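You operate a simulated robot arm through the tools that you are given. There is no shell and no other tool. Be economical: measure what you need, move in short steps, check, and stop when the job is done.

You are at the controls of a simulated two-armed robot. One attempt, no reset.

TASK
Open the upper drawer of the green bench, put the steel roller on the top of the side table away in the inside of the upper drawer of the green bench, then shut the drawer. Open the right door of the grey cupboard, fetch the orange spacer block and stand it on the second shelf from the bottom of the grey cupboard, then shut the door. Close the lower drawer of the grey bench. Open the low drawer, take the green guide block on the top of the grey bench and put it away in the inside of the low drawer and shut the drawer again. Take the purple label ring and leave it on top of the blue tin. The order is free. Set down upright: orange spacer block, green guide block.

It is judged by the outcome, as a careful person would: the job done as asked, and still so three seconds after it is handed in. It fails if anything else is knocked over, pushed out of place, dropped, spilled or broken.

THE ROBOT
Two 7-joint arms with three-finger grippers on one trunk, on a base that drives. Base frame: it is fixed to the floor where the robot stands at the start and does not move with it; the origin is under the middle of the robot, x ahead of it, y to its left, z up; the surface under the hand at the start is at about z = 854. Lengths are in mm, angles in degrees, forces in N, time in s.
The left shoulder is at the start at [30, 124, 1008], the right one opposite. With the tool pointing down near the work surface each hand reaches from about 100 to 780 mm from the robot's upright axis, wherever it stands, measured 20 degrees to its own side. Places, roughly: blue tin (8x8x10 cm) [-6400, 8100, 900]; green guide block (9x4x5 cm) [1400, 6200, 900]; inside of the low drawer [-6000, 9000, 200]; inside of the upper drawer of the green bench [700, -100, 600]; low drawer [-5900, 8900, 200]; lower drawer of the grey bench [600, 6300, 500]; orange spacer block (5x4x8 cm) [-1000, 5800, 700]; purple label ring (6x6x5 cm) [-6200, 8600, 900]; right door of the grey cupboard [1300, 2000, 1000]; second shelf of the grey cupboard [1600, 2100, 500]; steel roller (5x5x11 cm) [-200, 5300, 900]; upper drawer of the green bench [600, -100, 700]. Payload 2.2 kg a hand.
Tool frame (each hand has its own): the origin (TCP) lies between the finger pads and is the grasp point; the fingertips stand 28 mm ahead of it; z points along the fingers, y is the line along which they close. The gripper opens to 102 mm. The gripper's body begins 71 mm behind the TCP.
Orientation is that of the tool frame in the base frame, as a unit quaternion [w, x, y, z]. With the fingers straight down and closing along the base's y, the tool's x points along the base's -x, its y along +y and its z along -z.

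THE INTERFACE
- The arms move only by the tool servo_tool. It takes "left_motion", "right_motion" or both (then of equal length, played together; a hand with none holds still); each is a list of rows, each a list of 7 numbers: the shift along the tool's x, y, z in mm, then the turn, a rotation vector about the tool's x, y, z in degrees, then the finger opening in mm, from 0 to 102. In form: [[x, y, z, wx, wy, wz, hand], ...]. A call has 1 to 20 rows; each row shifts and turns the commanded pose from where the row before left it, along the tool's axes as they then stand. Each row takes 0.2 s and may step no farther than 50 mm and 8.6 degrees from the row before; otherwise, or with a gripper value out of range, the whole call is refused. Where a pose cannot be reached the arm comes as near as it can. A force on the tool above 40 N (or 10 N above the force at the start of the call, whichever is more), or a blocked arm, ends the call early, and 0.2 s more pass. The fingers move at their own pace and stop on an object; they squeeze with about 25 N. The grip force told is the motor's: it shows also when the fingers shut on nothing. Time passes only in rows, and 0.2 s behind the last, so rows that do not move let the fingers close. It gives the time, the measured TCP pose, the force on the tool (base axes), the opening and the grip force at its end, in the units of the frame above (readings bear some noise), with the torque about the TCP (base axes, N m) and any sound that the robot's microphone picked up.
- Cameras (640 x 400 px; columns grow to the right, rows downward): "scene" is now at [21.5, 15.5, 1703.3]; the picture's right is [0.31, -0.95, 0.00], its down [-0.89, -0.29, -0.36] and it looks along [0.34, 0.11, -0.93] (base axes); focal length 293 px, centre (320, 200). "left" rides on the left gripper at [72, 38, -86] in its tool frame; the picture's right is [-0.47, 0.89, 0.00], its down [-0.60, -0.32, -0.73] and it looks along [-0.65, -0.34, 0.68] (tool axes); focal length 256 px, centre (320, 200). "right" rides on the right gripper at [69, 44, -86] in its tool frame; the picture's right is [-0.53, 0.85, 0.00], its down [-0.58, -0.36, -0.73] and it looks along [-0.62, -0.39, 0.68] (tool axes); focal length 256 px, centre (320, 200). There is no depth. A picture from a camera that has moved, and an enlarged one, comes with that camera's place and axes in the base frame and with its lens.
- camera(camera): a new picture of that camera. No time passes.
- lift_body(by): slides the trunk up (or, below 0, down) by that many mm; the arms and the scene camera ride with it, the base frame stays. It gives what a move gives, with no picture.
- base_move(legs): drives the robot by 1 to 6 legs, each [ahead, left, turn to the left] in mm, mm and degrees, along the robot's own axes; the way and the turn of a leg run together, so that a leg with both is an arc; at most 1500 mm and 180 degrees a leg. The arms and the cameras ride along, it lands a little off, and it stops where it bumps. It gives what a move gives.
- head_to(pan, tilt): turns the head with the scene camera to pan (to the left, within 143 degrees either way) and tilt (down, from -29 to 69), counted from straight ahead of the robot. It gives what a move gives.
- zoom(camera, box): a new picture of the part [left, top, right, bottom] of that camera's present view, enlarged. No time passes.
- close_job(): hands the job in; it is judged then, once.

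Go step by step. Nothing tells you exact positions but the pictures and the camera data: compare them with the known pose of the tool, close in by small moves and look again before you grip or let go. The budget is 217 turns and 228 pictures, counting those below and the enlarged ones. Unless the task says otherwise, let go and move clear before handing in.

The tools are called after "Emit:" as a command line: name --argument value ..., lists and objects as JSON in quotes. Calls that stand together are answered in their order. servo_tool: Moves the arms, as the interface text tells. Its arguments: {"type":"object","properties":{"left_motion":{"type":"array"},"right_motion":{"type":"array"}},"required":[]} The other tools are called the same way: lift_body (by) slides the trunk up or down; base_move (legs) drives the base; head_to (pan, tilt) turns the head that bears the scene camera; camera (camera) takes a picture; zoom (camera, box) takes an enlarged picture of a part of a camera's view; close_job () hands the job in.

At the start:

```text
time_s: 0.0
left_position: [359.6, 424.4, 992.6]
left_tcp_rot: [0.0, 0.0, 1.0, 0.001]
left_wrist_force: [0.0, 0.1, 0.6]
left_ft_torque: [0.01, -0.01, 0.0]
left_finger_gap: 102.2
left_grip_force: 0.1
right_position: [416.0, -42.1, 985.1]
right_tcp_rot: [0.0, 0.0, 1.0, 0.001]
right_wrist_force: [-0.4, 0.3, 0.2]
right_ft_torque: [-0.02, 0.0, 0.02]
right_finger_gap: 101.9
right_grip_force: 0.0
trunk travel left (down, up): [-250.0, 290.0]
robot x, y, heading: [1.4, 1.2, -0.1]
head pan, tilt: [17.9, 68.8]
```

scene: 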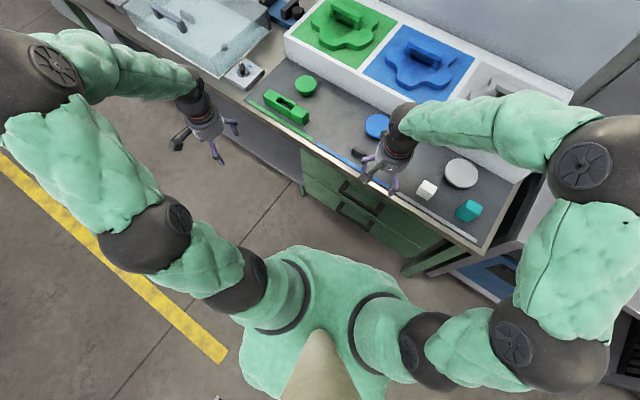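
right: 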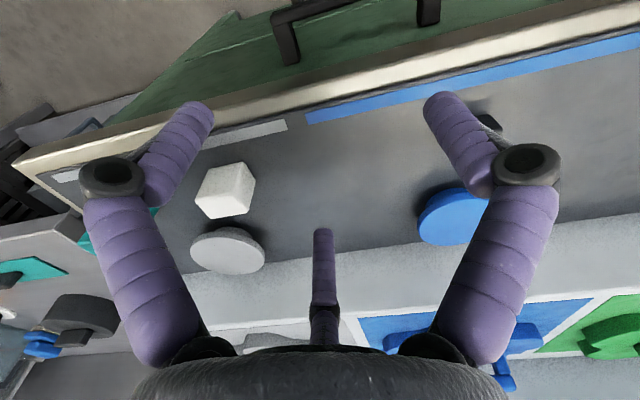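
left: 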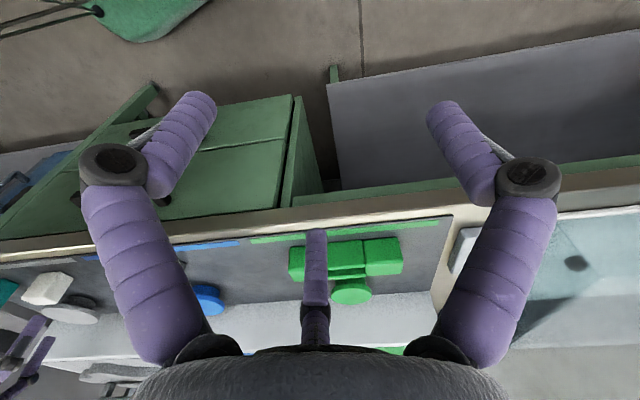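

I see the green bench ahead with its two drawer handles. I'll look at the drawers more closely and survey the room.

Emit:
zoom --camera "scene" --box '[240, 100, 480, 250]'

Emit:
head_to --pan 90 --tilt 10

Emit:
camera --camera "scene"

```text
2.67 times, centred on (360, 175) of scene
camera zoom: at [21.5, 15.5, 1703.3], right [0.31, -0.95, 0.0], down [-0.89, -0.29, -0.36], along [0.34, 0.11, -0.93], focal length 780 px, centre (213, 267)
```

zoom: 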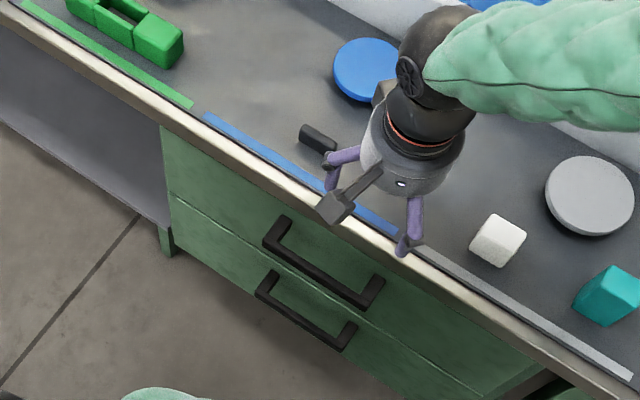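

```text
time_s: 1.4
left_position: [360.2, 424.6, 993.3]
left_tcp_rot: [0.0, -0.001, 1.0, 0.001]
left_wrist_force: [0.2, -0.3, 0.0]
left_ft_torque: [-0.02, -0.02, -0.03]
left_finger_gap: 102.3
left_grip_force: 0.1
right_position: [415.1, -41.9, 986.4]
right_tcp_rot: [-0.001, -0.001, 1.0, 0.0]
right_wrist_force: [-0.9, 0.9, 0.1]
right_ft_torque: [0.0, 0.01, -0.01]
right_finger_gap: 102.0
right_grip_force: 0.1
trunk travel left (down, up): [-250.0, 290.0]
robot x, y, heading: [-2.2, -0.5, -0.0]
head pan, tilt: [90.0, 10.0]
```

```text
223 pictures are left
camera scene: at [-31.7, 91.3, 1787.0], right [1.0, 0.0, 0.0], down [0.0, -0.17, -0.98], along [0.0, 0.98, -0.17], focal length 293 px, centre (320, 200)
```

scene: 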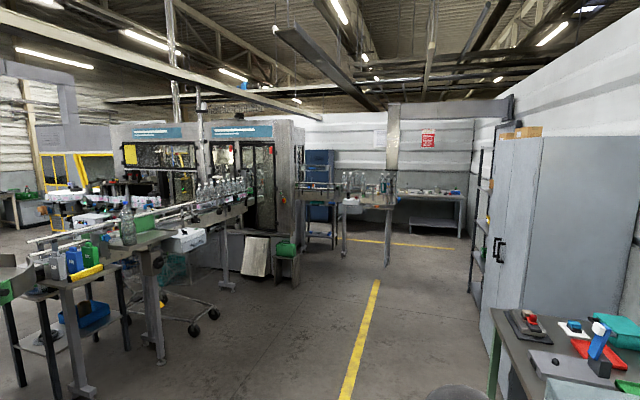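

Bench edge appears yawed about -16°. I'll back away, square up to the bench and look at the drawer front.

Emit:
base_move --legs '[[-350, 0, 0], [0, 0, -16]]'

Emit:
head_to --pan 0 --tilt 50

Emit:
camera --camera "scene"

```text
time_s: 4.6
left_position: [109.1, 310.2, 992.9]
left_tcp_rot: [0.0, 0.136, 0.991, -0.001]
left_wrist_force: [0.6, 0.5, 0.4]
left_ft_torque: [0.06, 0.01, 0.0]
left_finger_gap: 102.0
left_grip_force: 0.0
right_position: [36.8, -153.3, 985.2]
right_tcp_rot: [0.0, 0.136, 0.991, 0.001]
right_wrist_force: [-1.1, 0.2, -0.1]
right_ft_torque: [0.0, -0.01, 0.01]
right_finger_gap: 102.0
right_grip_force: 0.1
trunk travel left (down, up): [-250.0, 290.0]
robot x, y, heading: [-348.7, 0.2, -15.6]
head pan, tilt: [90.0, 10.0]
```

```text
time_s: 6.3
left_position: [110.5, 310.7, 992.9]
left_tcp_rot: [0.001, 0.136, 0.991, 0.0]
left_wrist_force: [0.2, -0.3, 0.5]
left_ft_torque: [0.02, 0.0, -0.03]
left_finger_gap: 102.0
left_grip_force: 0.0
right_position: [37.1, -152.2, 985.6]
right_tcp_rot: [0.0, 0.135, 0.991, 0.0]
right_wrist_force: [-0.2, 0.4, -0.1]
right_ft_torque: [0.03, -0.02, 0.01]
right_finger_gap: 102.0
right_grip_force: 0.0
trunk travel left (down, up): [-250.0, 290.0]
robot x, y, heading: [-353.3, 2.2, -15.8]
head pan, tilt: [0.0, 50.0]
```

```text
222 pictures are left
camera scene: at [-307.9, -15.3, 1725.2], right [-0.27, -0.96, 0.0], down [-0.74, 0.21, -0.64], along [0.62, -0.17, -0.77], focal length 293 px, centre (320, 200)
```

scene: 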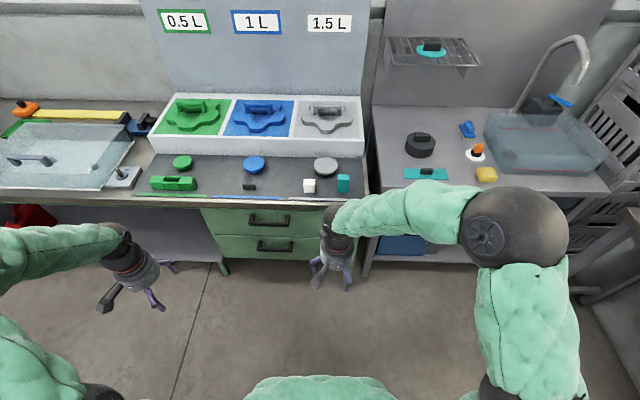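

Squared to the bench; upper handle near pixel (270,220). Zooming for precise location.

Emit:
zoom --camera "scene" --box '[190, 180, 350, 280]'

```text
4.00 times, centred on (270, 230) of scene
camera zoom: at [-307.9, -15.3, 1725.2], right [-0.27, -0.96, 0.0], down [-0.74, 0.21, -0.64], along [0.62, -0.17, -0.77], focal length 1171 px, centre (520, 80)
```

zoom: 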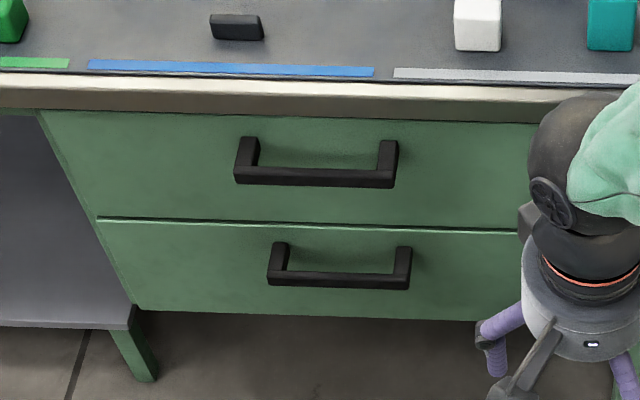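

Upper handle bar ≈ [413, 3, 744] with the bench face yawed -16°. I'll orient the left hand to point forward-down with fingers closing across the bar.

Emit:
servo_tool --left_motion '[[0, 0, 0, 0, 0, 8.5, 102], [0, 0, 0, 0, 0, 8.5, 102], [0, 0, 0, 0, 0, 8.5, 102], [0, 0, 0, 0, 0, 8.5, 102], [0, 0, 0, 0, 0, 8.5, 102], [0, 0, 0, 0, 0, 8.5, 102], [0, 0, 0, 0, 0, 8.5, 102], [0, 0, 0, 0, 0, 8.5, 102], [0, 0, 0, 0, 0, 8.5, 102], [0, 0, 0, 0, 0, 8.5, 102], [0, 0, 0, 0, 0, 5, 102], [0, 0, 0, -8.5, 0, 0, 102], [0, 0, 0, -8.5, 0, 0, 102], [0, 0, 0, -8.5, 0, 0, 102], [0, 0, 0, -8.5, 0, 0, 102], [0, 0, 0, -8.5, 0, 0, 102], [0, 0, 0, -8.5, 0, 0, 102], [0, 0, 0, -8.5, 0, 0, 102]]'

Emit:
camera --camera "scene"

```text
time_s: 10.1
left_position: [142.4, 230.3, 1131.4]
left_tcp_rot: [0.385, 0.694, 0.534, 0.292]
left_wrist_force: [-0.6, 2.4, 6.0]
left_ft_torque: [0.05, 0.4, -0.1]
left_finger_gap: 102.3
left_grip_force: 0.1
left hand out of reach, approached as far as the arm can: row 16, 17, 18
right_position: [37.8, -153.5, 986.6]
right_tcp_rot: [0.0, 0.136, 0.991, 0.001]
right_wrist_force: [-0.4, -0.7, -0.1]
right_ft_torque: [-0.04, -0.02, 0.04]
right_finger_gap: 102.0
right_grip_force: 0.0
trunk travel left (down, up): [-250.0, 290.0]
robot x, y, heading: [-349.8, 0.3, -15.5]
head pan, tilt: [0.0, 50.0]
```

```text
220 pictures are left
camera scene: at [-309.9, -15.6, 1725.4], right [-0.27, -0.96, 0.0], down [-0.74, 0.21, -0.64], along [0.62, -0.17, -0.77], focal length 293 px, centre (320, 200)
```

scene: 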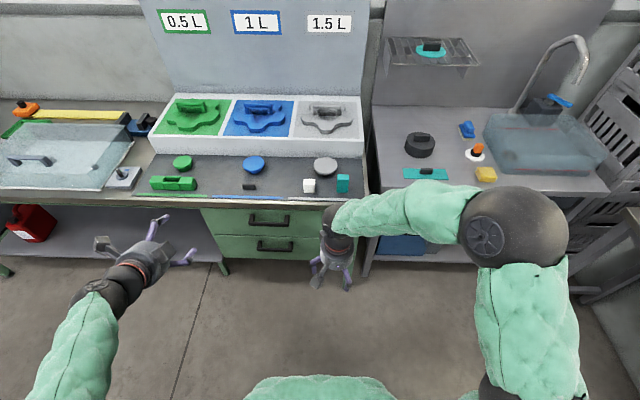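

The pose was too folded for the arm. I'll extend forward and down to a roomier place with the same orientation.

Emit:
servo_tool --left_motion '[[-10, -26, 32, 0, 0, 0, 102], [-10, -26, 32, 0, 0, 0, 102], [-10, -26, 32, 0, 0, 0, 102], [-10, -26, 32, 0, 0, 0, 102], [-10, -26, 32, 0, 0, 0, 102], [-10, -26, 32, 0, 0, 0, 102], [-10, -26, 32, 0, 0, 0, 102], [-10, -26, 32, 0, 0, 0, 102]]'

Emit:
camera --camera "scene"

```text
time_s: 11.9
left_position: [182.5, 84.6, 944.4]
left_tcp_rot: [0.395, 0.691, 0.525, 0.301]
left_wrist_force: [-0.2, -0.1, -0.5]
left_ft_torque: [0.01, 0.02, 0.0]
left_finger_gap: 102.1
left_grip_force: 0.0
left hand out of reach, approached as far as the arm can: row 1, 2, 3, 4, 5
right_position: [39.5, -154.0, 984.8]
right_tcp_rot: [-0.001, 0.136, 0.991, 0.0]
right_wrist_force: [0.1, 0.4, 0.5]
right_ft_torque: [0.0, 0.0, 0.01]
right_finger_gap: 102.0
right_grip_force: 0.1
trunk travel left (down, up): [-250.0, 290.0]
robot x, y, heading: [-351.0, -1.3, -15.6]
head pan, tilt: [0.0, 50.0]
```

```text
219 pictures are left
camera scene: at [-305.5, -15.6, 1725.1], right [-0.27, -0.96, 0.0], down [-0.74, 0.21, -0.64], along [0.62, -0.17, -0.77], focal length 293 px, centre (320, 200)
```

scene: 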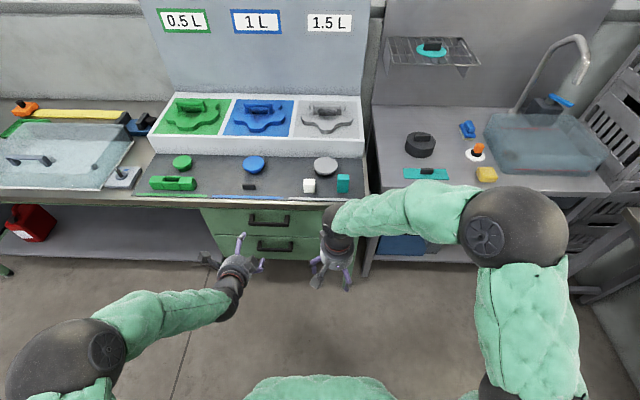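

Reachable now. Lower the hand to handle level, then drive forward to the pre-grasp and look.

Emit:
servo_tool --left_motion '[[-4, -32, 19, 0, 0, 0, 102], [-4, -32, 19, 0, 0, 0, 102], [-4, -32, 19, 0, 0, 0, 102], [-4, -32, 19, 0, 0, 0, 102]]'

Emit:
base_move --legs '[[150, 0, 0]]'

Emit:
camera --camera "scene"

Emit:
camera --camera "left"

```text
time_s: 12.9
left_position: [174.9, 71.0, 796.3]
left_tcp_rot: [0.396, 0.691, 0.525, 0.301]
left_wrist_force: [-0.3, -0.4, 0.5]
left_ft_torque: [0.0, -0.02, 0.02]
left_finger_gap: 102.1
left_grip_force: 0.1
right_position: [38.0, -152.4, 985.0]
right_tcp_rot: [0.0, 0.136, 0.991, 0.0]
right_wrist_force: [-0.1, 0.2, -0.7]
right_ft_torque: [0.0, 0.0, 0.04]
right_finger_gap: 102.1
right_grip_force: 0.0
trunk travel left (down, up): [-250.0, 290.0]
robot x, y, heading: [-349.4, -0.9, -15.5]
head pan, tilt: [0.0, 50.0]
```

```text
time_s: 14.2
left_position: [317.8, 31.9, 795.6]
left_tcp_rot: [0.394, 0.692, 0.525, 0.299]
left_wrist_force: [-0.4, 0.8, -0.4]
left_ft_torque: [0.01, 0.05, 0.01]
left_finger_gap: 102.1
left_grip_force: 0.1
right_position: [181.3, -193.3, 986.5]
right_tcp_rot: [0.0, 0.135, 0.991, 0.0]
right_wrist_force: [0.6, 0.5, 0.9]
right_ft_torque: [0.01, 0.05, -0.02]
right_finger_gap: 102.0
right_grip_force: 0.1
trunk travel left (down, up): [-250.0, 290.0]
robot x, y, heading: [-208.3, -38.9, -15.6]
head pan, tilt: [0.0, 50.0]
```

```text
218 pictures are left
camera scene: at [-163.1, -55.7, 1725.1], right [-0.27, -0.96, 0.0], down [-0.74, 0.21, -0.64], along [0.62, -0.17, -0.77], focal length 293 px, centre (320, 200)
```

scene: 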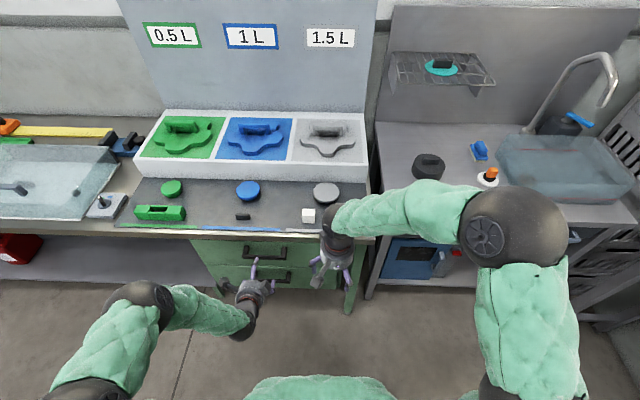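

```text
217 pictures are left
camera left: at [283.9, 116.0, 872.0], right [0.31, -0.57, 0.76], down [-0.92, -0.37, 0.1], along [0.23, -0.73, -0.64], focal length 256 px, centre (320, 200)
```

left: 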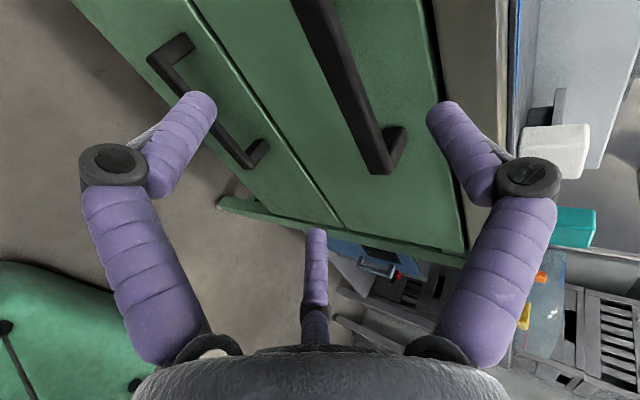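

The bar lies between the fingers; moving in along the tool axis and closing.

Emit:
servo_tool --left_motion '[[0, 4, 36, 0, 0, 0, 102], [0, 3, 36, 0, 0, 0, 102], [0, 3, 36, 0, 0, 0, 102], [0, 0, 0, 0, 0, 0, 0], [0, 0, 0, 0, 0, 0, 0], [0, 0, 0, 0, 0, 0, 0], [0, 0, 0, 0, 0, 0, 0]]'

Emit:
camera --camera "left"

```text
time_s: 15.8
left_position: [410.0, 4.7, 747.0]
left_tcp_rot: [0.393, 0.692, 0.527, 0.298]
left_wrist_force: [1.6, 2.9, -18.3]
left_ft_torque: [0.55, 0.3, 0.19]
left_finger_gap: 29.8
left_grip_force: 45.3
right_position: [181.9, -192.1, 984.9]
right_tcp_rot: [-0.001, 0.134, 0.991, 0.0]
right_wrist_force: [-0.5, 0.2, 0.3]
right_ft_torque: [0.03, -0.03, 0.01]
right_finger_gap: 101.9
right_grip_force: 0.1
trunk travel left (down, up): [-250.0, 290.0]
robot x, y, heading: [-211.7, -44.8, -15.6]
head pan, tilt: [0.0, 50.0]
```

```text
216 pictures are left
camera left: at [376.2, 89.7, 823.1], right [0.31, -0.57, 0.76], down [-0.92, -0.37, 0.11], along [0.22, -0.74, -0.64], focal length 256 px, centre (320, 200)
```

left: 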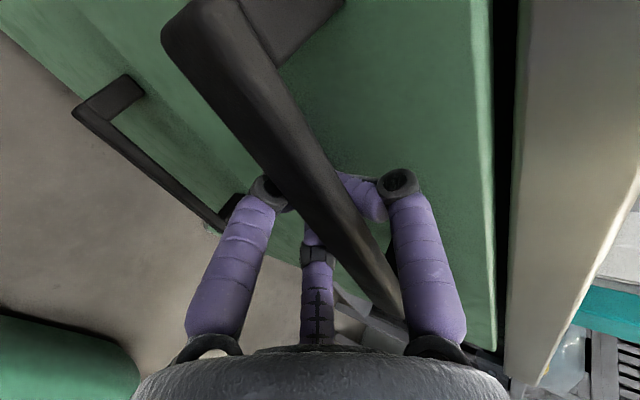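

Handle gripped (gap 30 mm). Pulling the drawer by driving back.

Emit:
base_move --legs '[[-150, 0, 0], [-130, 0, 0]]'

Emit:
camera --camera "scene"

```text
time_s: 17.1
left_position: [298.9, 39.4, 746.3]
left_tcp_rot: [0.39, 0.691, 0.53, 0.298]
left_wrist_force: [-3.1, 5.9, -9.3]
left_ft_torque: [1.67, 1.37, -0.36]
left_finger_gap: 28.7
left_grip_force: 43.9
right_position: [72.3, -160.1, 986.3]
right_tcp_rot: [-0.001, 0.136, 0.991, -0.001]
right_wrist_force: [0.5, 1.2, -1.3]
right_ft_torque: [-0.05, -0.05, 0.02]
right_finger_gap: 102.1
right_grip_force: 0.2
trunk travel left (down, up): [-250.0, 290.0]
robot x, y, heading: [-316.4, -12.4, -15.6]
head pan, tilt: [0.0, 50.0]
stopped in leg 1: the force on the tool passed its limit at 42 N (the readings are from after the stop); the commanded pose is now the measured one
```

```text
215 pictures are left
camera scene: at [-275.7, -22.5, 1725.3], right [-0.27, -0.96, 0.0], down [-0.74, 0.2, -0.64], along [0.62, -0.17, -0.77], focal length 293 px, centre (320, 200)
```

scene: 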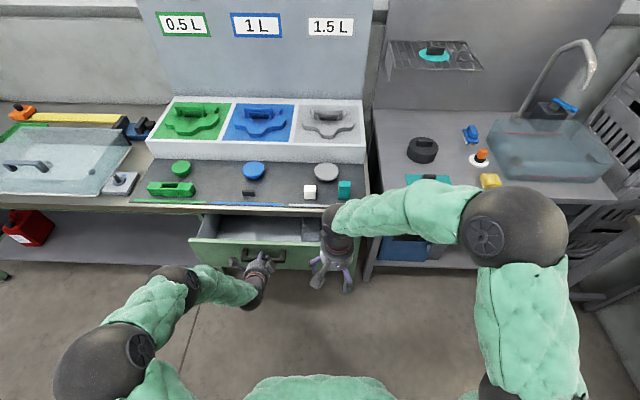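

Drawer is coming out; continue with smaller pulls.

Emit:
base_move --legs '[[-60, 0, 0], [-60, 0, 0], [-50, 0, 0]]'

Emit:
camera --camera "scene"

```text
time_s: 18.6
left_position: [198.7, 72.8, 746.4]
left_tcp_rot: [0.387, 0.691, 0.532, 0.3]
left_wrist_force: [9.2, 18.8, -15.0]
left_ft_torque: [0.78, 2.93, -0.12]
left_finger_gap: 28.0
left_grip_force: 43.7
right_position: [-31.6, -132.2, 985.4]
right_tcp_rot: [-0.001, 0.134, 0.991, 0.001]
right_wrist_force: [0.5, -0.5, -0.3]
right_ft_torque: [0.08, -0.02, 0.0]
right_finger_gap: 101.9
right_grip_force: 0.1
trunk travel left (down, up): [-250.0, 290.0]
robot x, y, heading: [-422.0, 18.8, -15.5]
head pan, tilt: [0.0, 50.0]
stopped in leg 2: the force on the tool passed its limit at 48 N (the readings are from after the stop); the commanded pose is now the measured one
```

```text
214 pictures are left
camera scene: at [-366.1, -0.8, 1725.6], right [-0.27, -0.96, 0.0], down [-0.74, 0.21, -0.64], along [0.61, -0.17, -0.77], focal length 293 px, centre (320, 200)
```

scene: 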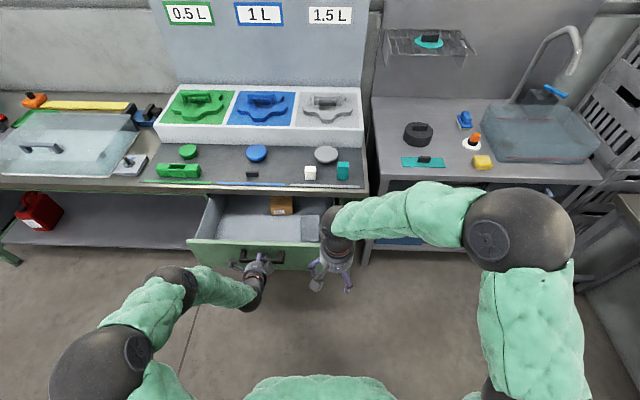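

Drawer open about 220 mm, enough. Release and withdraw the hand.

Emit:
servo_tool --left_motion '[[0, 0, 0, 0, 0, 0, 102], [0, 0, 0, 0, 0, 0, 102], [0, 0, 0, 0, 0, 0, 102], [0, 0, -40, 0, 0, 0, 102], [0, 0, -40, 0, 0, 0, 102], [0, 0, -40, 0, 0, 0, 102]]'

Emit:
zoom --camera "scene" --box '[160, 160, 400, 310]'

```text
time_s: 20.1
left_position: [96.7, 99.1, 812.5]
left_tcp_rot: [0.392, 0.693, 0.525, 0.301]
left_wrist_force: [-0.7, 0.8, -1.1]
left_ft_torque: [0.04, 0.01, 0.03]
left_finger_gap: 102.0
left_grip_force: 0.2
right_position: [-37.4, -129.0, 988.6]
right_tcp_rot: [0.001, 0.136, 0.991, 0.0]
right_wrist_force: [0.0, -0.7, 0.7]
right_ft_torque: [-0.01, -0.01, -0.01]
right_finger_gap: 102.0
right_grip_force: 0.0
trunk travel left (down, up): [-250.0, 290.0]
robot x, y, heading: [-422.8, 23.4, -15.7]
head pan, tilt: [0.0, 50.0]
```

```text
2.67 times, centred on (280, 235) of scene
camera zoom: at [-373.5, 4.8, 1725.9], right [-0.27, -0.96, 0.0], down [-0.74, 0.21, -0.64], along [0.62, -0.17, -0.77], focal length 780 px, centre (427, 107)
```

zoom: 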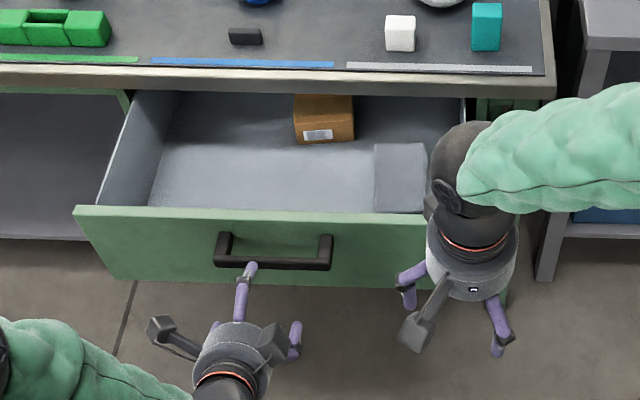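

Drawer interior is free. Now go to the grey cupboard.

Emit:
base_move --legs '[[0, 0, 15.7], [0, 1400, 0], [400, 500, 0]]'

Emit:
head_to --pan 0 --tilt 25

Emit:
camera --camera "scene"

```text
time_s: 31.0
left_position: [481.9, 2102.8, 811.0]
left_tcp_rot: [0.351, 0.62, 0.61, 0.347]
left_wrist_force: [0.7, 0.6, 0.0]
left_ft_torque: [-0.01, -0.01, 0.03]
left_finger_gap: 102.2
left_grip_force: 0.0
right_position: [411.1, 1848.5, 986.2]
right_tcp_rot: [0.001, 0.009, 1.0, -0.001]
right_wrist_force: [-0.6, 0.7, -0.8]
right_ft_torque: [-0.01, 0.02, 0.0]
right_finger_gap: 102.0
right_grip_force: 0.1
trunk travel left (down, up): [-250.0, 290.0]
robot x, y, heading: [-1.5, 1896.7, -1.1]
head pan, tilt: [0.0, 50.0]
```

```text
time_s: 31.9
left_position: [481.4, 2101.9, 810.6]
left_tcp_rot: [0.351, 0.62, 0.611, 0.347]
left_wrist_force: [-0.5, -0.2, 0.4]
left_ft_torque: [-0.01, 0.0, -0.01]
left_finger_gap: 102.0
left_grip_force: 0.1
right_position: [410.3, 1847.3, 986.4]
right_tcp_rot: [0.0, 0.009, 1.0, -0.001]
right_wrist_force: [0.7, 0.1, 0.4]
right_ft_torque: [-0.03, 0.0, -0.01]
right_finger_gap: 102.3
right_grip_force: 0.0
trunk travel left (down, up): [-250.0, 290.0]
robot x, y, heading: [0.9, 1894.0, -0.8]
head pan, tilt: [0.0, 25.0]
```

```text
212 pictures are left
camera scene: at [59.2, 1892.9, 1762.6], right [-0.02, -1.0, 0.0], down [-0.42, 0.01, -0.91], along [0.91, -0.02, -0.42], focal length 293 px, centre (320, 200)
```

scene: 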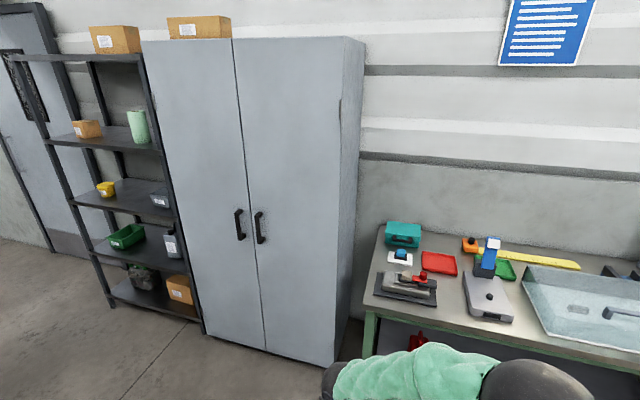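

The cupboard is yawed about -17°; right door handle (vertical bar) ≈ [1395, 2175, 973], hinge at the right. I'll stand in front-left of it and turn the right hand to point forward-down.

Emit:
base_move --legs '[[544, 749, 0], [0, 0, -16.2]]'

Emit:
servo_tool --right_motion '[[-30, -20, 0, 0, 0, 0, 102], [-30, -20, 0, 0, 0, 0, 102], [-30, -20, 0, 0, 0, 0, 102], [0, -10, 0, 0, -8.5, 0, 102], [0, -10, 0, 0, -8.5, 0, 102], [0, -10, 0, 0, -8.5, 0, 102], [0, -10, 0, 0, -8.5, 0, 102], [0, -10, 0, 0, -8.5, 0, 102], [0, -10, 0, 0, -8.5, 0, 102], [0, -10, 0, 0, -8.5, 0, 102]]'

Emit:
camera --camera "scene"

```text
time_s: 37.7
left_position: [1077.3, 2699.7, 811.2]
left_tcp_rot: [0.396, 0.699, 0.517, 0.294]
left_wrist_force: [0.6, 0.1, 0.0]
left_ft_torque: [-0.05, 0.01, 0.01]
left_finger_gap: 101.8
left_grip_force: 0.1
right_position: [936.6, 2477.3, 986.0]
right_tcp_rot: [0.001, 0.149, 0.989, -0.001]
right_wrist_force: [-0.1, -0.4, 0.1]
right_ft_torque: [0.03, 0.02, 0.01]
right_finger_gap: 101.9
right_grip_force: 0.1
trunk travel left (down, up): [-250.0, 290.0]
robot x, y, heading: [559.7, 2638.5, -17.2]
head pan, tilt: [0.0, 25.0]
```

```text
time_s: 39.9
left_position: [1076.8, 2702.0, 811.4]
left_tcp_rot: [0.396, 0.7, 0.517, 0.294]
left_wrist_force: [0.0, -0.1, 0.7]
left_ft_torque: [0.01, -0.01, 0.01]
left_finger_gap: 102.0
left_grip_force: 0.1
right_position: [984.5, 2326.1, 987.4]
right_tcp_rot: [0.49, 0.133, 0.858, -0.076]
right_wrist_force: [0.1, 0.4, 0.0]
right_ft_torque: [-0.02, 0.05, -0.07]
right_finger_gap: 102.0
right_grip_force: 0.0
trunk travel left (down, up): [-250.0, 290.0]
robot x, y, heading: [555.1, 2638.3, -17.4]
head pan, tilt: [0.0, 25.0]
```

```text
211 pictures are left
camera scene: at [614.1, 2618.1, 1762.7], right [-0.3, -0.96, 0.0], down [-0.4, 0.12, -0.91], along [0.87, -0.27, -0.42], focal length 293 px, centre (320, 200)
```

scene: 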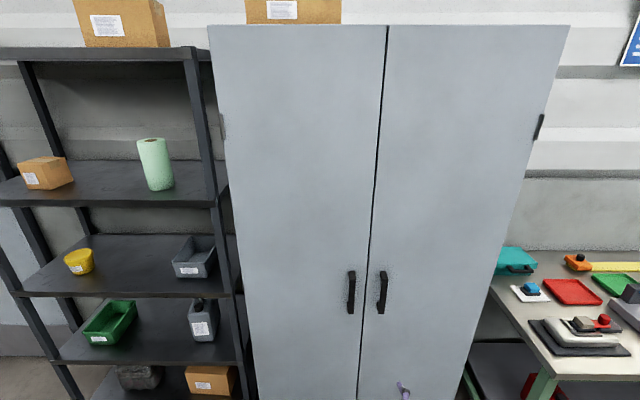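

Triangulated handle ≈ [1326, 2163, 1026]. Raising the right hand and driving to pre-grasp.

Emit:
servo_tool --right_motion '[[-26, -18, -15, 0, 0, 0, 102], [-26, -18, -15, 0, 0, 0, 102], [-26, -18, -15, 0, 0, 0, 102]]'

Emit:
base_move --legs '[[270, 0, 0]]'

Emit:
camera --camera "right"

Emit:
camera --camera "scene"

```text
time_s: 40.7
left_position: [1076.4, 2700.5, 812.0]
left_tcp_rot: [0.397, 0.699, 0.517, 0.294]
left_wrist_force: [0.0, 0.1, -0.4]
left_ft_torque: [-0.02, -0.03, -0.01]
left_finger_gap: 102.0
left_grip_force: 0.1
right_position: [968.7, 2273.6, 1078.1]
right_tcp_rot: [0.491, 0.129, 0.858, -0.074]
right_wrist_force: [0.5, -0.3, 0.2]
right_ft_torque: [-0.03, 0.0, 0.05]
right_finger_gap: 101.8
right_grip_force: 0.1
trunk travel left (down, up): [-250.0, 290.0]
robot x, y, heading: [558.9, 2641.7, -17.1]
head pan, tilt: [0.0, 25.0]
```

```text
time_s: 42.6
left_position: [1334.6, 2621.4, 810.8]
left_tcp_rot: [0.396, 0.7, 0.516, 0.294]
left_wrist_force: [-0.9, -0.5, 0.1]
left_ft_torque: [0.03, -0.02, 0.01]
left_finger_gap: 102.0
left_grip_force: 0.1
right_position: [1227.1, 2192.1, 1077.2]
right_tcp_rot: [0.49, 0.131, 0.858, -0.075]
right_wrist_force: [0.7, 0.5, -0.4]
right_ft_torque: [0.02, 0.0, 0.01]
right_finger_gap: 101.8
right_grip_force: 0.1
trunk travel left (down, up): [-250.0, 290.0]
robot x, y, heading: [814.9, 2554.8, -17.5]
head pan, tilt: [0.0, 25.0]
```

```text
210 pictures are left
camera right: at [1135.8, 2265.6, 1062.3], right [0.51, 0.73, 0.46], down [-0.43, -0.25, 0.87], along [0.74, -0.64, 0.19], focal length 256 px, centre (320, 200)
```

right: 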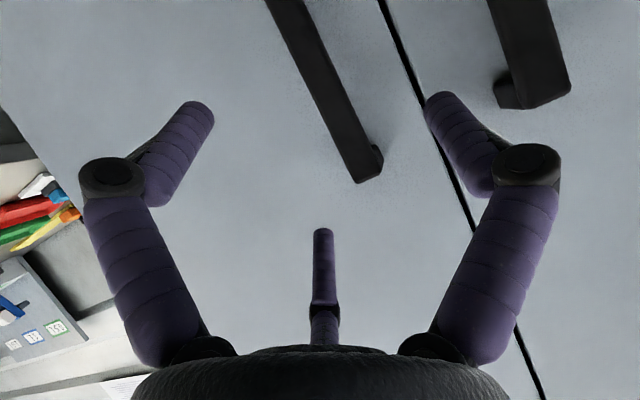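

```text
209 pictures are left
camera scene: at [873.7, 2537.1, 1762.6], right [-0.3, -0.95, 0.0], down [-0.4, 0.13, -0.91], along [0.86, -0.27, -0.42], focal length 293 px, centre (320, 200)
```

scene: 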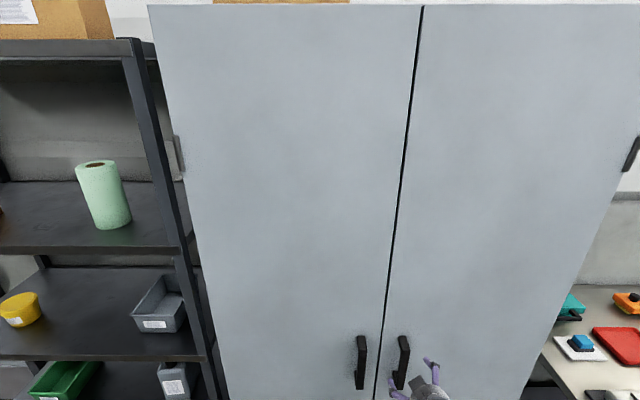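

Handle well centred between the fingers; advance and close.

Emit:
servo_tool --right_motion '[[-2, 0, 37, 0, 0, 0, 102], [-2, 0, 37, 0, 0, 0, 102], [-2, 0, 35, 0, 0, 0, 102], [0, 0, 0, 0, 0, 0, 0], [0, 0, 0, 0, 0, 0, 0], [0, 0, 0, 0, 0, 0, 0], [0, 0, 0, 0, 0, 0, 0]]'

Emit:
camera --camera "right"

```text
time_s: 44.2
left_position: [1331.9, 2620.2, 813.4]
left_tcp_rot: [0.397, 0.699, 0.515, 0.296]
left_wrist_force: [0.2, -0.4, 0.1]
left_ft_torque: [0.02, 0.01, -0.01]
left_finger_gap: 102.3
left_grip_force: 0.0
right_position: [1315.1, 2165.3, 1028.7]
right_tcp_rot: [0.489, 0.131, 0.859, -0.076]
right_wrist_force: [-35.7, 0.4, -2.4]
right_ft_torque: [-1.01, 0.73, 0.42]
right_finger_gap: 38.0
right_grip_force: 44.6
trunk travel left (down, up): [-250.0, 290.0]
robot x, y, heading: [812.4, 2557.2, -17.4]
head pan, tilt: [0.0, 25.0]
```

```text
208 pictures are left
camera right: at [1223.0, 2239.1, 1014.2], right [0.52, 0.73, 0.46], down [-0.43, -0.24, 0.87], along [0.74, -0.64, 0.18], focal length 256 px, centre (320, 200)
```

right: 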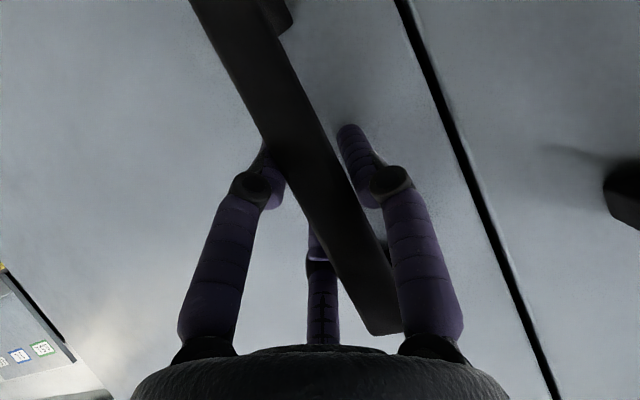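

Handle held. Pull along the door's arc with the arm, co-rotating.

Emit:
servo_tool --right_motion '[[17, -4, -29, -4.3, 0, -2.5, 0], [17.7, -5.2, -30.2, -4.3, 0, -2.5, 0], [17.7, -5.2, -30.2, -4.3, 0, -2.5, 0], [17.7, -5.2, -30.2, -4.3, 0, -2.5, 0]]'

Emit:
camera --camera "scene"

```text
time_s: 44.5
left_position: [1335.2, 2620.4, 810.8]
left_tcp_rot: [0.397, 0.701, 0.516, 0.293]
left_wrist_force: [0.3, 0.1, -0.2]
left_ft_torque: [-0.04, -0.02, -0.02]
left_finger_gap: 102.1
left_grip_force: 0.1
right_position: [1310.4, 2166.0, 1028.4]
right_tcp_rot: [0.484, 0.127, 0.862, -0.077]
right_wrist_force: [0.2, -17.8, -14.5]
right_ft_torque: [-1.4, 0.02, 0.87]
right_finger_gap: 37.9
right_grip_force: 45.5
right hand out of reach, approached as far as the arm can: row 1
trunk travel left (down, up): [-250.0, 290.0]
robot x, y, heading: [814.3, 2558.0, -17.6]
head pan, tilt: [0.0, 25.0]
stopped in row 1 (right hand): the force on the tool passed its limit at 63 N (the readings are from after the stop); the commanded pose is now the measured one
```

```text
207 pictures are left
camera scene: at [872.6, 2536.8, 1762.5], right [-0.3, -0.95, 0.0], down [-0.4, 0.13, -0.91], along [0.86, -0.27, -0.42], focal length 293 px, centre (320, 200)
```

scene: 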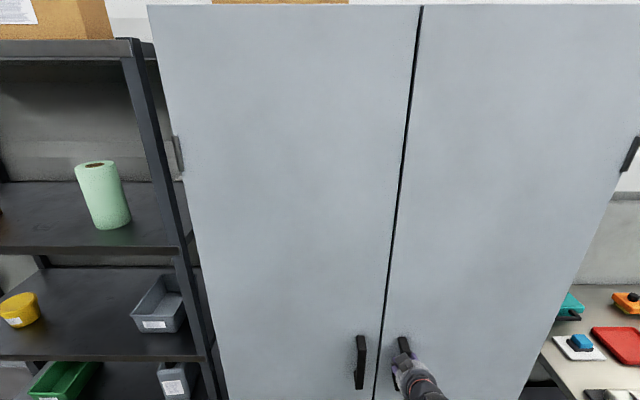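

Door resisted a quick tug; try gentle small base pulls.

Emit:
base_move --legs '[[-20, 0, 0], [-25, -5, 0], [-25, -5, 0]]'

```text
time_s: 45.9
left_position: [1291.4, 2628.3, 810.9]
left_tcp_rot: [0.396, 0.702, 0.515, 0.293]
left_wrist_force: [0.2, 0.3, -0.5]
left_ft_torque: [-0.02, 0.01, 0.0]
left_finger_gap: 102.1
left_grip_force: 0.1
right_position: [1267.5, 2173.1, 1031.5]
right_tcp_rot: [0.485, 0.125, 0.862, -0.08]
right_wrist_force: [0.0, -8.4, -4.4]
right_ft_torque: [-0.96, -0.32, 0.46]
right_finger_gap: 35.7
right_grip_force: 44.9
trunk travel left (down, up): [-250.0, 290.0]
robot x, y, heading: [773.9, 2567.4, -17.7]
head pan, tilt: [0.0, 25.0]
stopped in leg 2: the force on the tool passed its limit at 41 N (the readings are from after the stop); the commanded pose is now the measured one
```

Emit:
base_move --legs '[[-20, -4, 0], [-20, -4, 0], [-20, -5, 0]]'

Emit:
camera --camera "scene"

```text
time_s: 47.6
left_position: [1230.3, 2631.5, 810.3]
left_tcp_rot: [0.396, 0.701, 0.515, 0.293]
left_wrist_force: [-0.3, -0.5, -0.2]
left_ft_torque: [-0.01, -0.03, -0.01]
left_finger_gap: 102.0
left_grip_force: 0.1
right_position: [1205.8, 2174.9, 1031.4]
right_tcp_rot: [0.486, 0.125, 0.861, -0.083]
right_wrist_force: [0.7, -8.4, -7.7]
right_ft_torque: [-1.19, -0.6, 0.19]
right_finger_gap: 33.7
right_grip_force: 45.6
trunk travel left (down, up): [-250.0, 290.0]
robot x, y, heading: [709.7, 2570.0, -17.4]
head pan, tilt: [0.0, 25.0]
stopped in leg 3: the force on the tool passed its limit at 41 N (the readings are from after the stop); the commanded pose is now the measured one
```

```text
206 pictures are left
camera scene: at [768.0, 2549.7, 1762.7], right [-0.3, -0.95, 0.0], down [-0.4, 0.13, -0.91], along [0.86, -0.27, -0.42], focal length 293 px, centre (320, 200)
```

scene: 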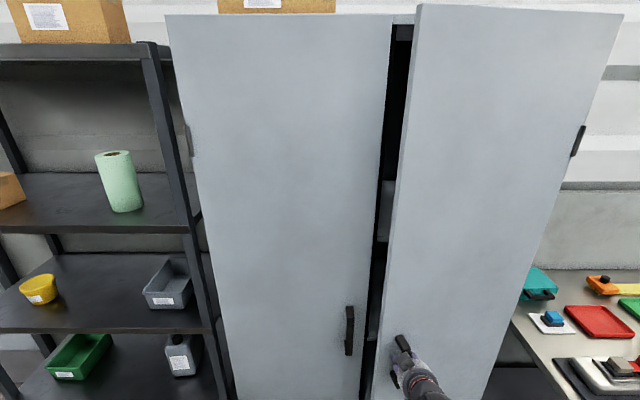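

Door is opening (~16°). Continue.

Emit:
base_move --legs '[[-20, -8, 0], [-20, -9, 0], [-20, -10, 0], [-20, -11, 0]]'

```text
time_s: 49.6
left_position: [1143.7, 2618.3, 811.2]
left_tcp_rot: [0.395, 0.701, 0.515, 0.294]
left_wrist_force: [-0.4, -0.3, 0.1]
left_ft_torque: [0.04, -0.03, 0.03]
left_finger_gap: 102.3
left_grip_force: 0.1
right_position: [1120.5, 2160.6, 1032.7]
right_tcp_rot: [0.488, 0.125, 0.86, -0.082]
right_wrist_force: [7.8, -26.8, -8.0]
right_ft_torque: [-1.34, 1.06, 0.55]
right_finger_gap: 34.4
right_grip_force: 45.2
trunk travel left (down, up): [-250.0, 290.0]
robot x, y, heading: [621.1, 2556.5, -17.4]
head pan, tilt: [0.0, 25.0]
```

Emit:
base_move --legs '[[-18, -15, 0], [-18, -14, 0], [-18, -15, 0], [-18, -16, 0]]'

Emit:
camera --camera "scene"

```text
time_s: 51.7
left_position: [1061.4, 2584.3, 811.5]
left_tcp_rot: [0.395, 0.702, 0.515, 0.294]
left_wrist_force: [-0.4, 0.6, 0.5]
left_ft_torque: [0.0, 0.02, 0.01]
left_finger_gap: 102.0
left_grip_force: 0.0
right_position: [1036.3, 2122.3, 1032.1]
right_tcp_rot: [0.487, 0.127, 0.859, -0.087]
right_wrist_force: [5.5, -15.0, -12.7]
right_ft_torque: [-1.09, 0.41, -0.65]
right_finger_gap: 34.1
right_grip_force: 45.0
trunk travel left (down, up): [-250.0, 290.0]
robot x, y, heading: [539.1, 2522.7, -17.6]
head pan, tilt: [0.0, 25.0]
stopped in leg 4: the force on the tool passed its limit at 42 N (the readings are from after the stop); the commanded pose is now the measured one
```

```text
205 pictures are left
camera scene: at [598.3, 2499.3, 1762.6], right [-0.3, -0.95, 0.0], down [-0.4, 0.13, -0.91], along [0.86, -0.27, -0.42], focal length 293 px, centre (320, 200)
```

scene: 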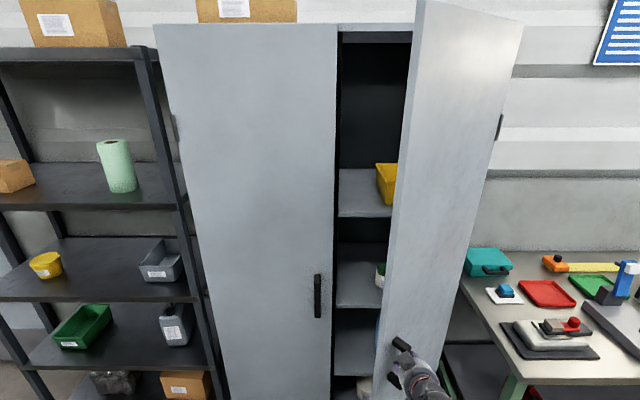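

Opening nicely (~43°). Continue toward 80°.

Emit:
base_move --legs '[[-15, -19, 0], [-14, -19, 0], [-13, -20, 0], [-12, -21, 0], [-10, -22, 0]]'

```text
time_s: 54.2
left_position: [971.7, 2508.1, 810.3]
left_tcp_rot: [0.395, 0.701, 0.516, 0.294]
left_wrist_force: [0.1, -0.7, 0.1]
left_ft_torque: [-0.01, 0.02, 0.03]
left_finger_gap: 102.0
left_grip_force: 0.1
right_position: [950.3, 2044.9, 1033.7]
right_tcp_rot: [0.49, 0.125, 0.858, -0.086]
right_wrist_force: [25.2, -24.0, -4.6]
right_ft_torque: [-0.32, 1.25, 0.06]
right_finger_gap: 25.1
right_grip_force: 44.8
trunk travel left (down, up): [-250.0, 290.0]
robot x, y, heading: [443.6, 2447.6, -17.4]
head pan, tilt: [0.0, 25.0]
```

Emit:
base_move --legs '[[-6, -28, 0], [-6, -26, 0], [-4, -26, 0], [-3, -26, 0]]'

Emit:
camera --camera "scene"

```text
time_s: 56.3
left_position: [920.9, 2413.9, 811.6]
left_tcp_rot: [0.396, 0.699, 0.517, 0.295]
left_wrist_force: [0.3, -0.2, 1.0]
left_ft_torque: [0.05, 0.01, 0.06]
left_finger_gap: 102.0
left_grip_force: 0.0
right_position: [900.5, 1950.7, 1038.1]
right_tcp_rot: [0.491, 0.124, 0.858, -0.087]
right_wrist_force: [-0.4, -0.8, -7.6]
right_ft_torque: [-0.19, 0.21, 0.14]
right_finger_gap: 16.8
right_grip_force: 39.9
trunk travel left (down, up): [-250.0, 290.0]
robot x, y, heading: [400.5, 2352.3, -17.3]
head pan, tilt: [0.0, 25.0]
```

```text
204 pictures are left
camera scene: at [457.6, 2329.0, 1762.7], right [-0.3, -0.95, 0.0], down [-0.4, 0.13, -0.91], along [0.87, -0.27, -0.42], focal length 293 px, centre (320, 200)
```

scene: 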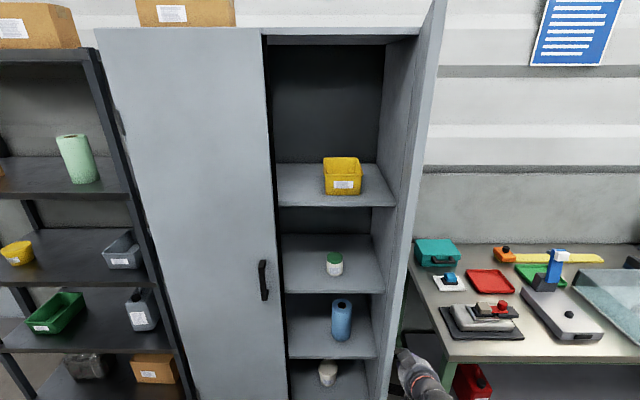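

Door about 78° open. Open fingers only slightly and withdraw straight back.

Emit:
servo_tool --right_motion '[[0, 0, 0, 0, 0, 0, 36], [0, 0, 0, 0, 0, 0, 36], [0, 0, -30, 0, 0, 0, 36], [0, 0, -40, 0, 0, 0, 36], [0, 0, -40, 0, 0, 0, 36], [0, 0, -40, 0, 0, 0, 36]]'

Emit:
camera --camera "scene"

```text
time_s: 57.7
left_position: [919.9, 2415.5, 811.0]
left_tcp_rot: [0.397, 0.699, 0.517, 0.294]
left_wrist_force: [-0.7, 0.0, -0.1]
left_ft_torque: [-0.01, 0.0, 0.0]
left_finger_gap: 102.2
left_grip_force: 0.1
right_position: [773.9, 1994.8, 1113.2]
right_tcp_rot: [0.492, 0.124, 0.857, -0.088]
right_wrist_force: [-0.2, -1.0, 0.2]
right_ft_torque: [0.01, 0.02, -0.02]
right_finger_gap: 36.2
right_grip_force: 0.1
trunk travel left (down, up): [-250.0, 290.0]
robot x, y, heading: [399.8, 2353.2, -16.9]
head pan, tilt: [0.0, 25.0]
```

```text
203 pictures are left
camera scene: at [456.6, 2331.9, 1762.8], right [-0.3, -0.95, 0.0], down [-0.4, 0.13, -0.91], along [0.87, -0.27, -0.42], focal length 293 px, centre (320, 200)
```

scene: 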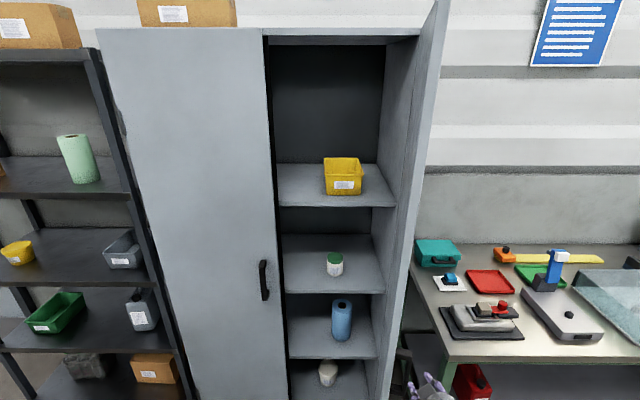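

Door is staying open. Now head to the side table: back off, turn to face +y, drive and look.

Emit:
base_move --legs '[[-400, 0, 0], [0, 0, 106.9], [1200, 0, 0]]'

Emit:
head_to --pan 0 --tilt 25

Emit:
camera --camera "scene"

```text
time_s: 70.3
left_position: [-253.7, 4096.7, 815.6]
left_tcp_rot: [-0.014, -0.016, 0.869, 0.495]
left_wrist_force: [-0.2, 0.1, -0.5]
left_ft_torque: [0.02, 0.01, 0.03]
left_finger_gap: 102.0
left_grip_force: 0.1
right_position: [192.7, 4099.0, 1114.7]
right_tcp_rot: [-0.356, 0.626, -0.596, -0.355]
right_wrist_force: [-0.5, -0.4, 0.5]
right_ft_torque: [-0.01, -0.02, -0.02]
right_finger_gap: 36.1
right_grip_force: 0.0
trunk travel left (down, up): [-250.0, 290.0]
robot x, y, heading: [-25.2, 3637.5, 92.2]
head pan, tilt: [0.0, 25.0]
```

```text
time_s: 70.9
left_position: [-252.2, 4098.0, 814.6]
left_tcp_rot: [-0.013, -0.016, 0.868, 0.495]
left_wrist_force: [0.1, 0.1, 0.0]
left_ft_torque: [0.03, -0.01, 0.0]
left_finger_gap: 102.0
left_grip_force: 0.0
right_position: [192.8, 4098.6, 1113.6]
right_tcp_rot: [-0.355, 0.627, -0.596, -0.355]
right_wrist_force: [-0.5, -0.5, 0.2]
right_ft_torque: [-0.01, -0.01, 0.01]
right_finger_gap: 36.3
right_grip_force: 0.1
trunk travel left (down, up): [-250.0, 290.0]
robot x, y, heading: [-23.0, 3634.0, 92.4]
head pan, tilt: [0.0, 25.0]
```

```text
202 pictures are left
camera scene: at [-19.8, 3683.2, 1763.1], right [1.0, 0.04, -0.01], down [0.01, -0.42, -0.91], along [-0.04, 0.91, -0.42], focal length 293 px, centre (320, 200)
```

scene: 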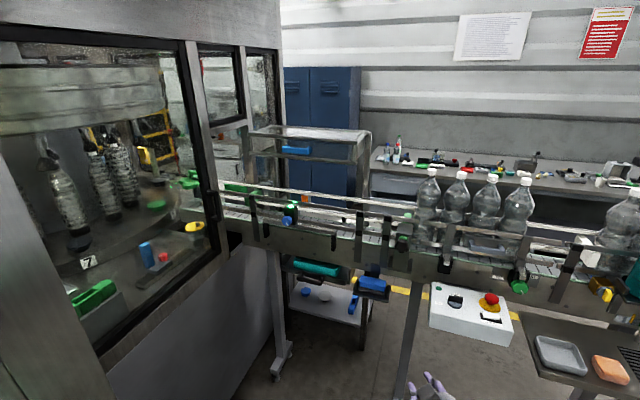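

A conveyor blocks the way ahead. Look to the right and left for the route.

Emit:
head_to --pan -50 --tilt 20

Emit:
camera --camera "scene"

Emit:
head_to --pan 60 --tilt 15

Emit:
camera --camera "scene"

Emit:
head_to --pan 120 --tilt 15

Emit:
camera --camera "scene"

```text
time_s: 72.0
left_position: [-253.7, 4097.4, 815.7]
left_tcp_rot: [-0.013, -0.015, 0.868, 0.496]
left_wrist_force: [-0.3, -0.7, 0.4]
left_ft_torque: [-0.02, -0.02, 0.0]
left_finger_gap: 101.9
left_grip_force: 0.1
right_position: [193.8, 4098.9, 1114.6]
right_tcp_rot: [-0.356, 0.626, -0.596, -0.354]
right_wrist_force: [0.0, -0.4, -0.3]
right_ft_torque: [-0.01, -0.03, 0.03]
right_finger_gap: 35.9
right_grip_force: 0.0
trunk travel left (down, up): [-250.0, 290.0]
robot x, y, heading: [-27.0, 3635.1, 92.2]
head pan, tilt: [-50.0, 20.0]
```

```text
201 pictures are left
camera scene: at [52.9, 3653.4, 1770.5], right [0.67, -0.74, -0.01], down [-0.26, -0.22, -0.94], along [0.69, 0.63, -0.34], focal length 293 px, centre (320, 200)
```

scene: 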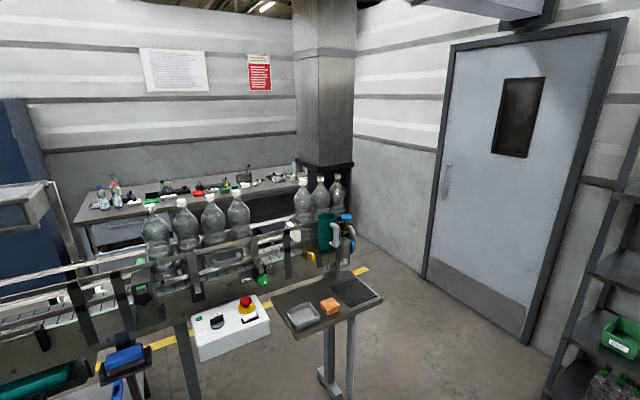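

```text
time_s: 73.9
left_position: [-254.3, 4097.3, 814.4]
left_tcp_rot: [-0.014, -0.016, 0.869, 0.495]
left_wrist_force: [0.3, -0.8, -0.4]
left_ft_torque: [0.02, -0.03, 0.0]
left_finger_gap: 102.2
left_grip_force: 0.1
right_position: [192.6, 4098.2, 1114.1]
right_tcp_rot: [-0.355, 0.627, -0.596, -0.355]
right_wrist_force: [0.2, 0.1, -0.2]
right_ft_torque: [-0.03, 0.0, 0.04]
right_finger_gap: 35.7
right_grip_force: 0.1
trunk travel left (down, up): [-250.0, 290.0]
robot x, y, heading: [-20.6, 3630.0, 92.3]
head pan, tilt: [60.0, 15.0]
```

```text
200 pictures are left
camera scene: at [-98.5, 3634.8, 1779.5], right [0.47, 0.88, 0.0], down [0.22, -0.12, -0.97], along [-0.86, 0.45, -0.25], focal length 293 px, centre (320, 200)
```

scene: 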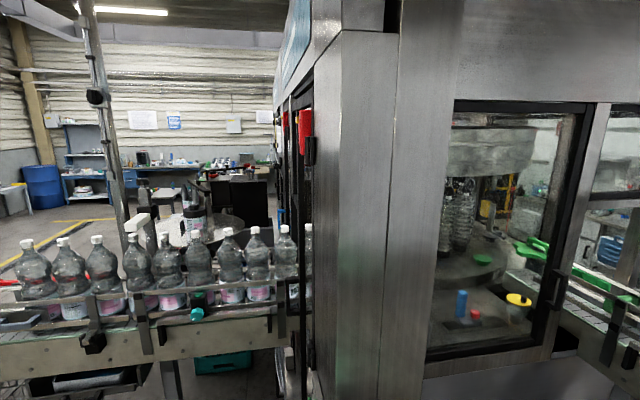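

```text
time_s: 75.2
left_position: [-254.9, 4097.6, 814.8]
left_tcp_rot: [-0.014, -0.016, 0.868, 0.496]
left_wrist_force: [-0.9, -0.2, -0.3]
left_ft_torque: [0.02, 0.02, 0.01]
left_finger_gap: 102.0
left_grip_force: 0.0
right_position: [192.6, 4100.1, 1114.6]
right_tcp_rot: [-0.355, 0.626, -0.597, -0.354]
right_wrist_force: [0.1, -0.6, -0.2]
right_ft_torque: [-0.02, -0.01, 0.01]
right_finger_gap: 35.7
right_grip_force: 0.1
trunk travel left (down, up): [-250.0, 290.0]
robot x, y, heading: [-21.6, 3634.1, 92.3]
head pan, tilt: [120.0, 15.0]
```

```text
199 pictures are left
camera scene: at [-95.0, 3541.7, 1778.9], right [-0.53, 0.85, 0.01], down [0.21, 0.14, -0.97], along [-0.82, -0.51, -0.26], focal length 293 px, centre (320, 200)
```

scene: 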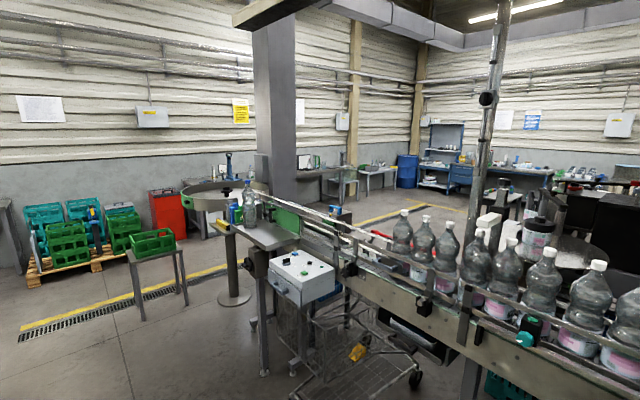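

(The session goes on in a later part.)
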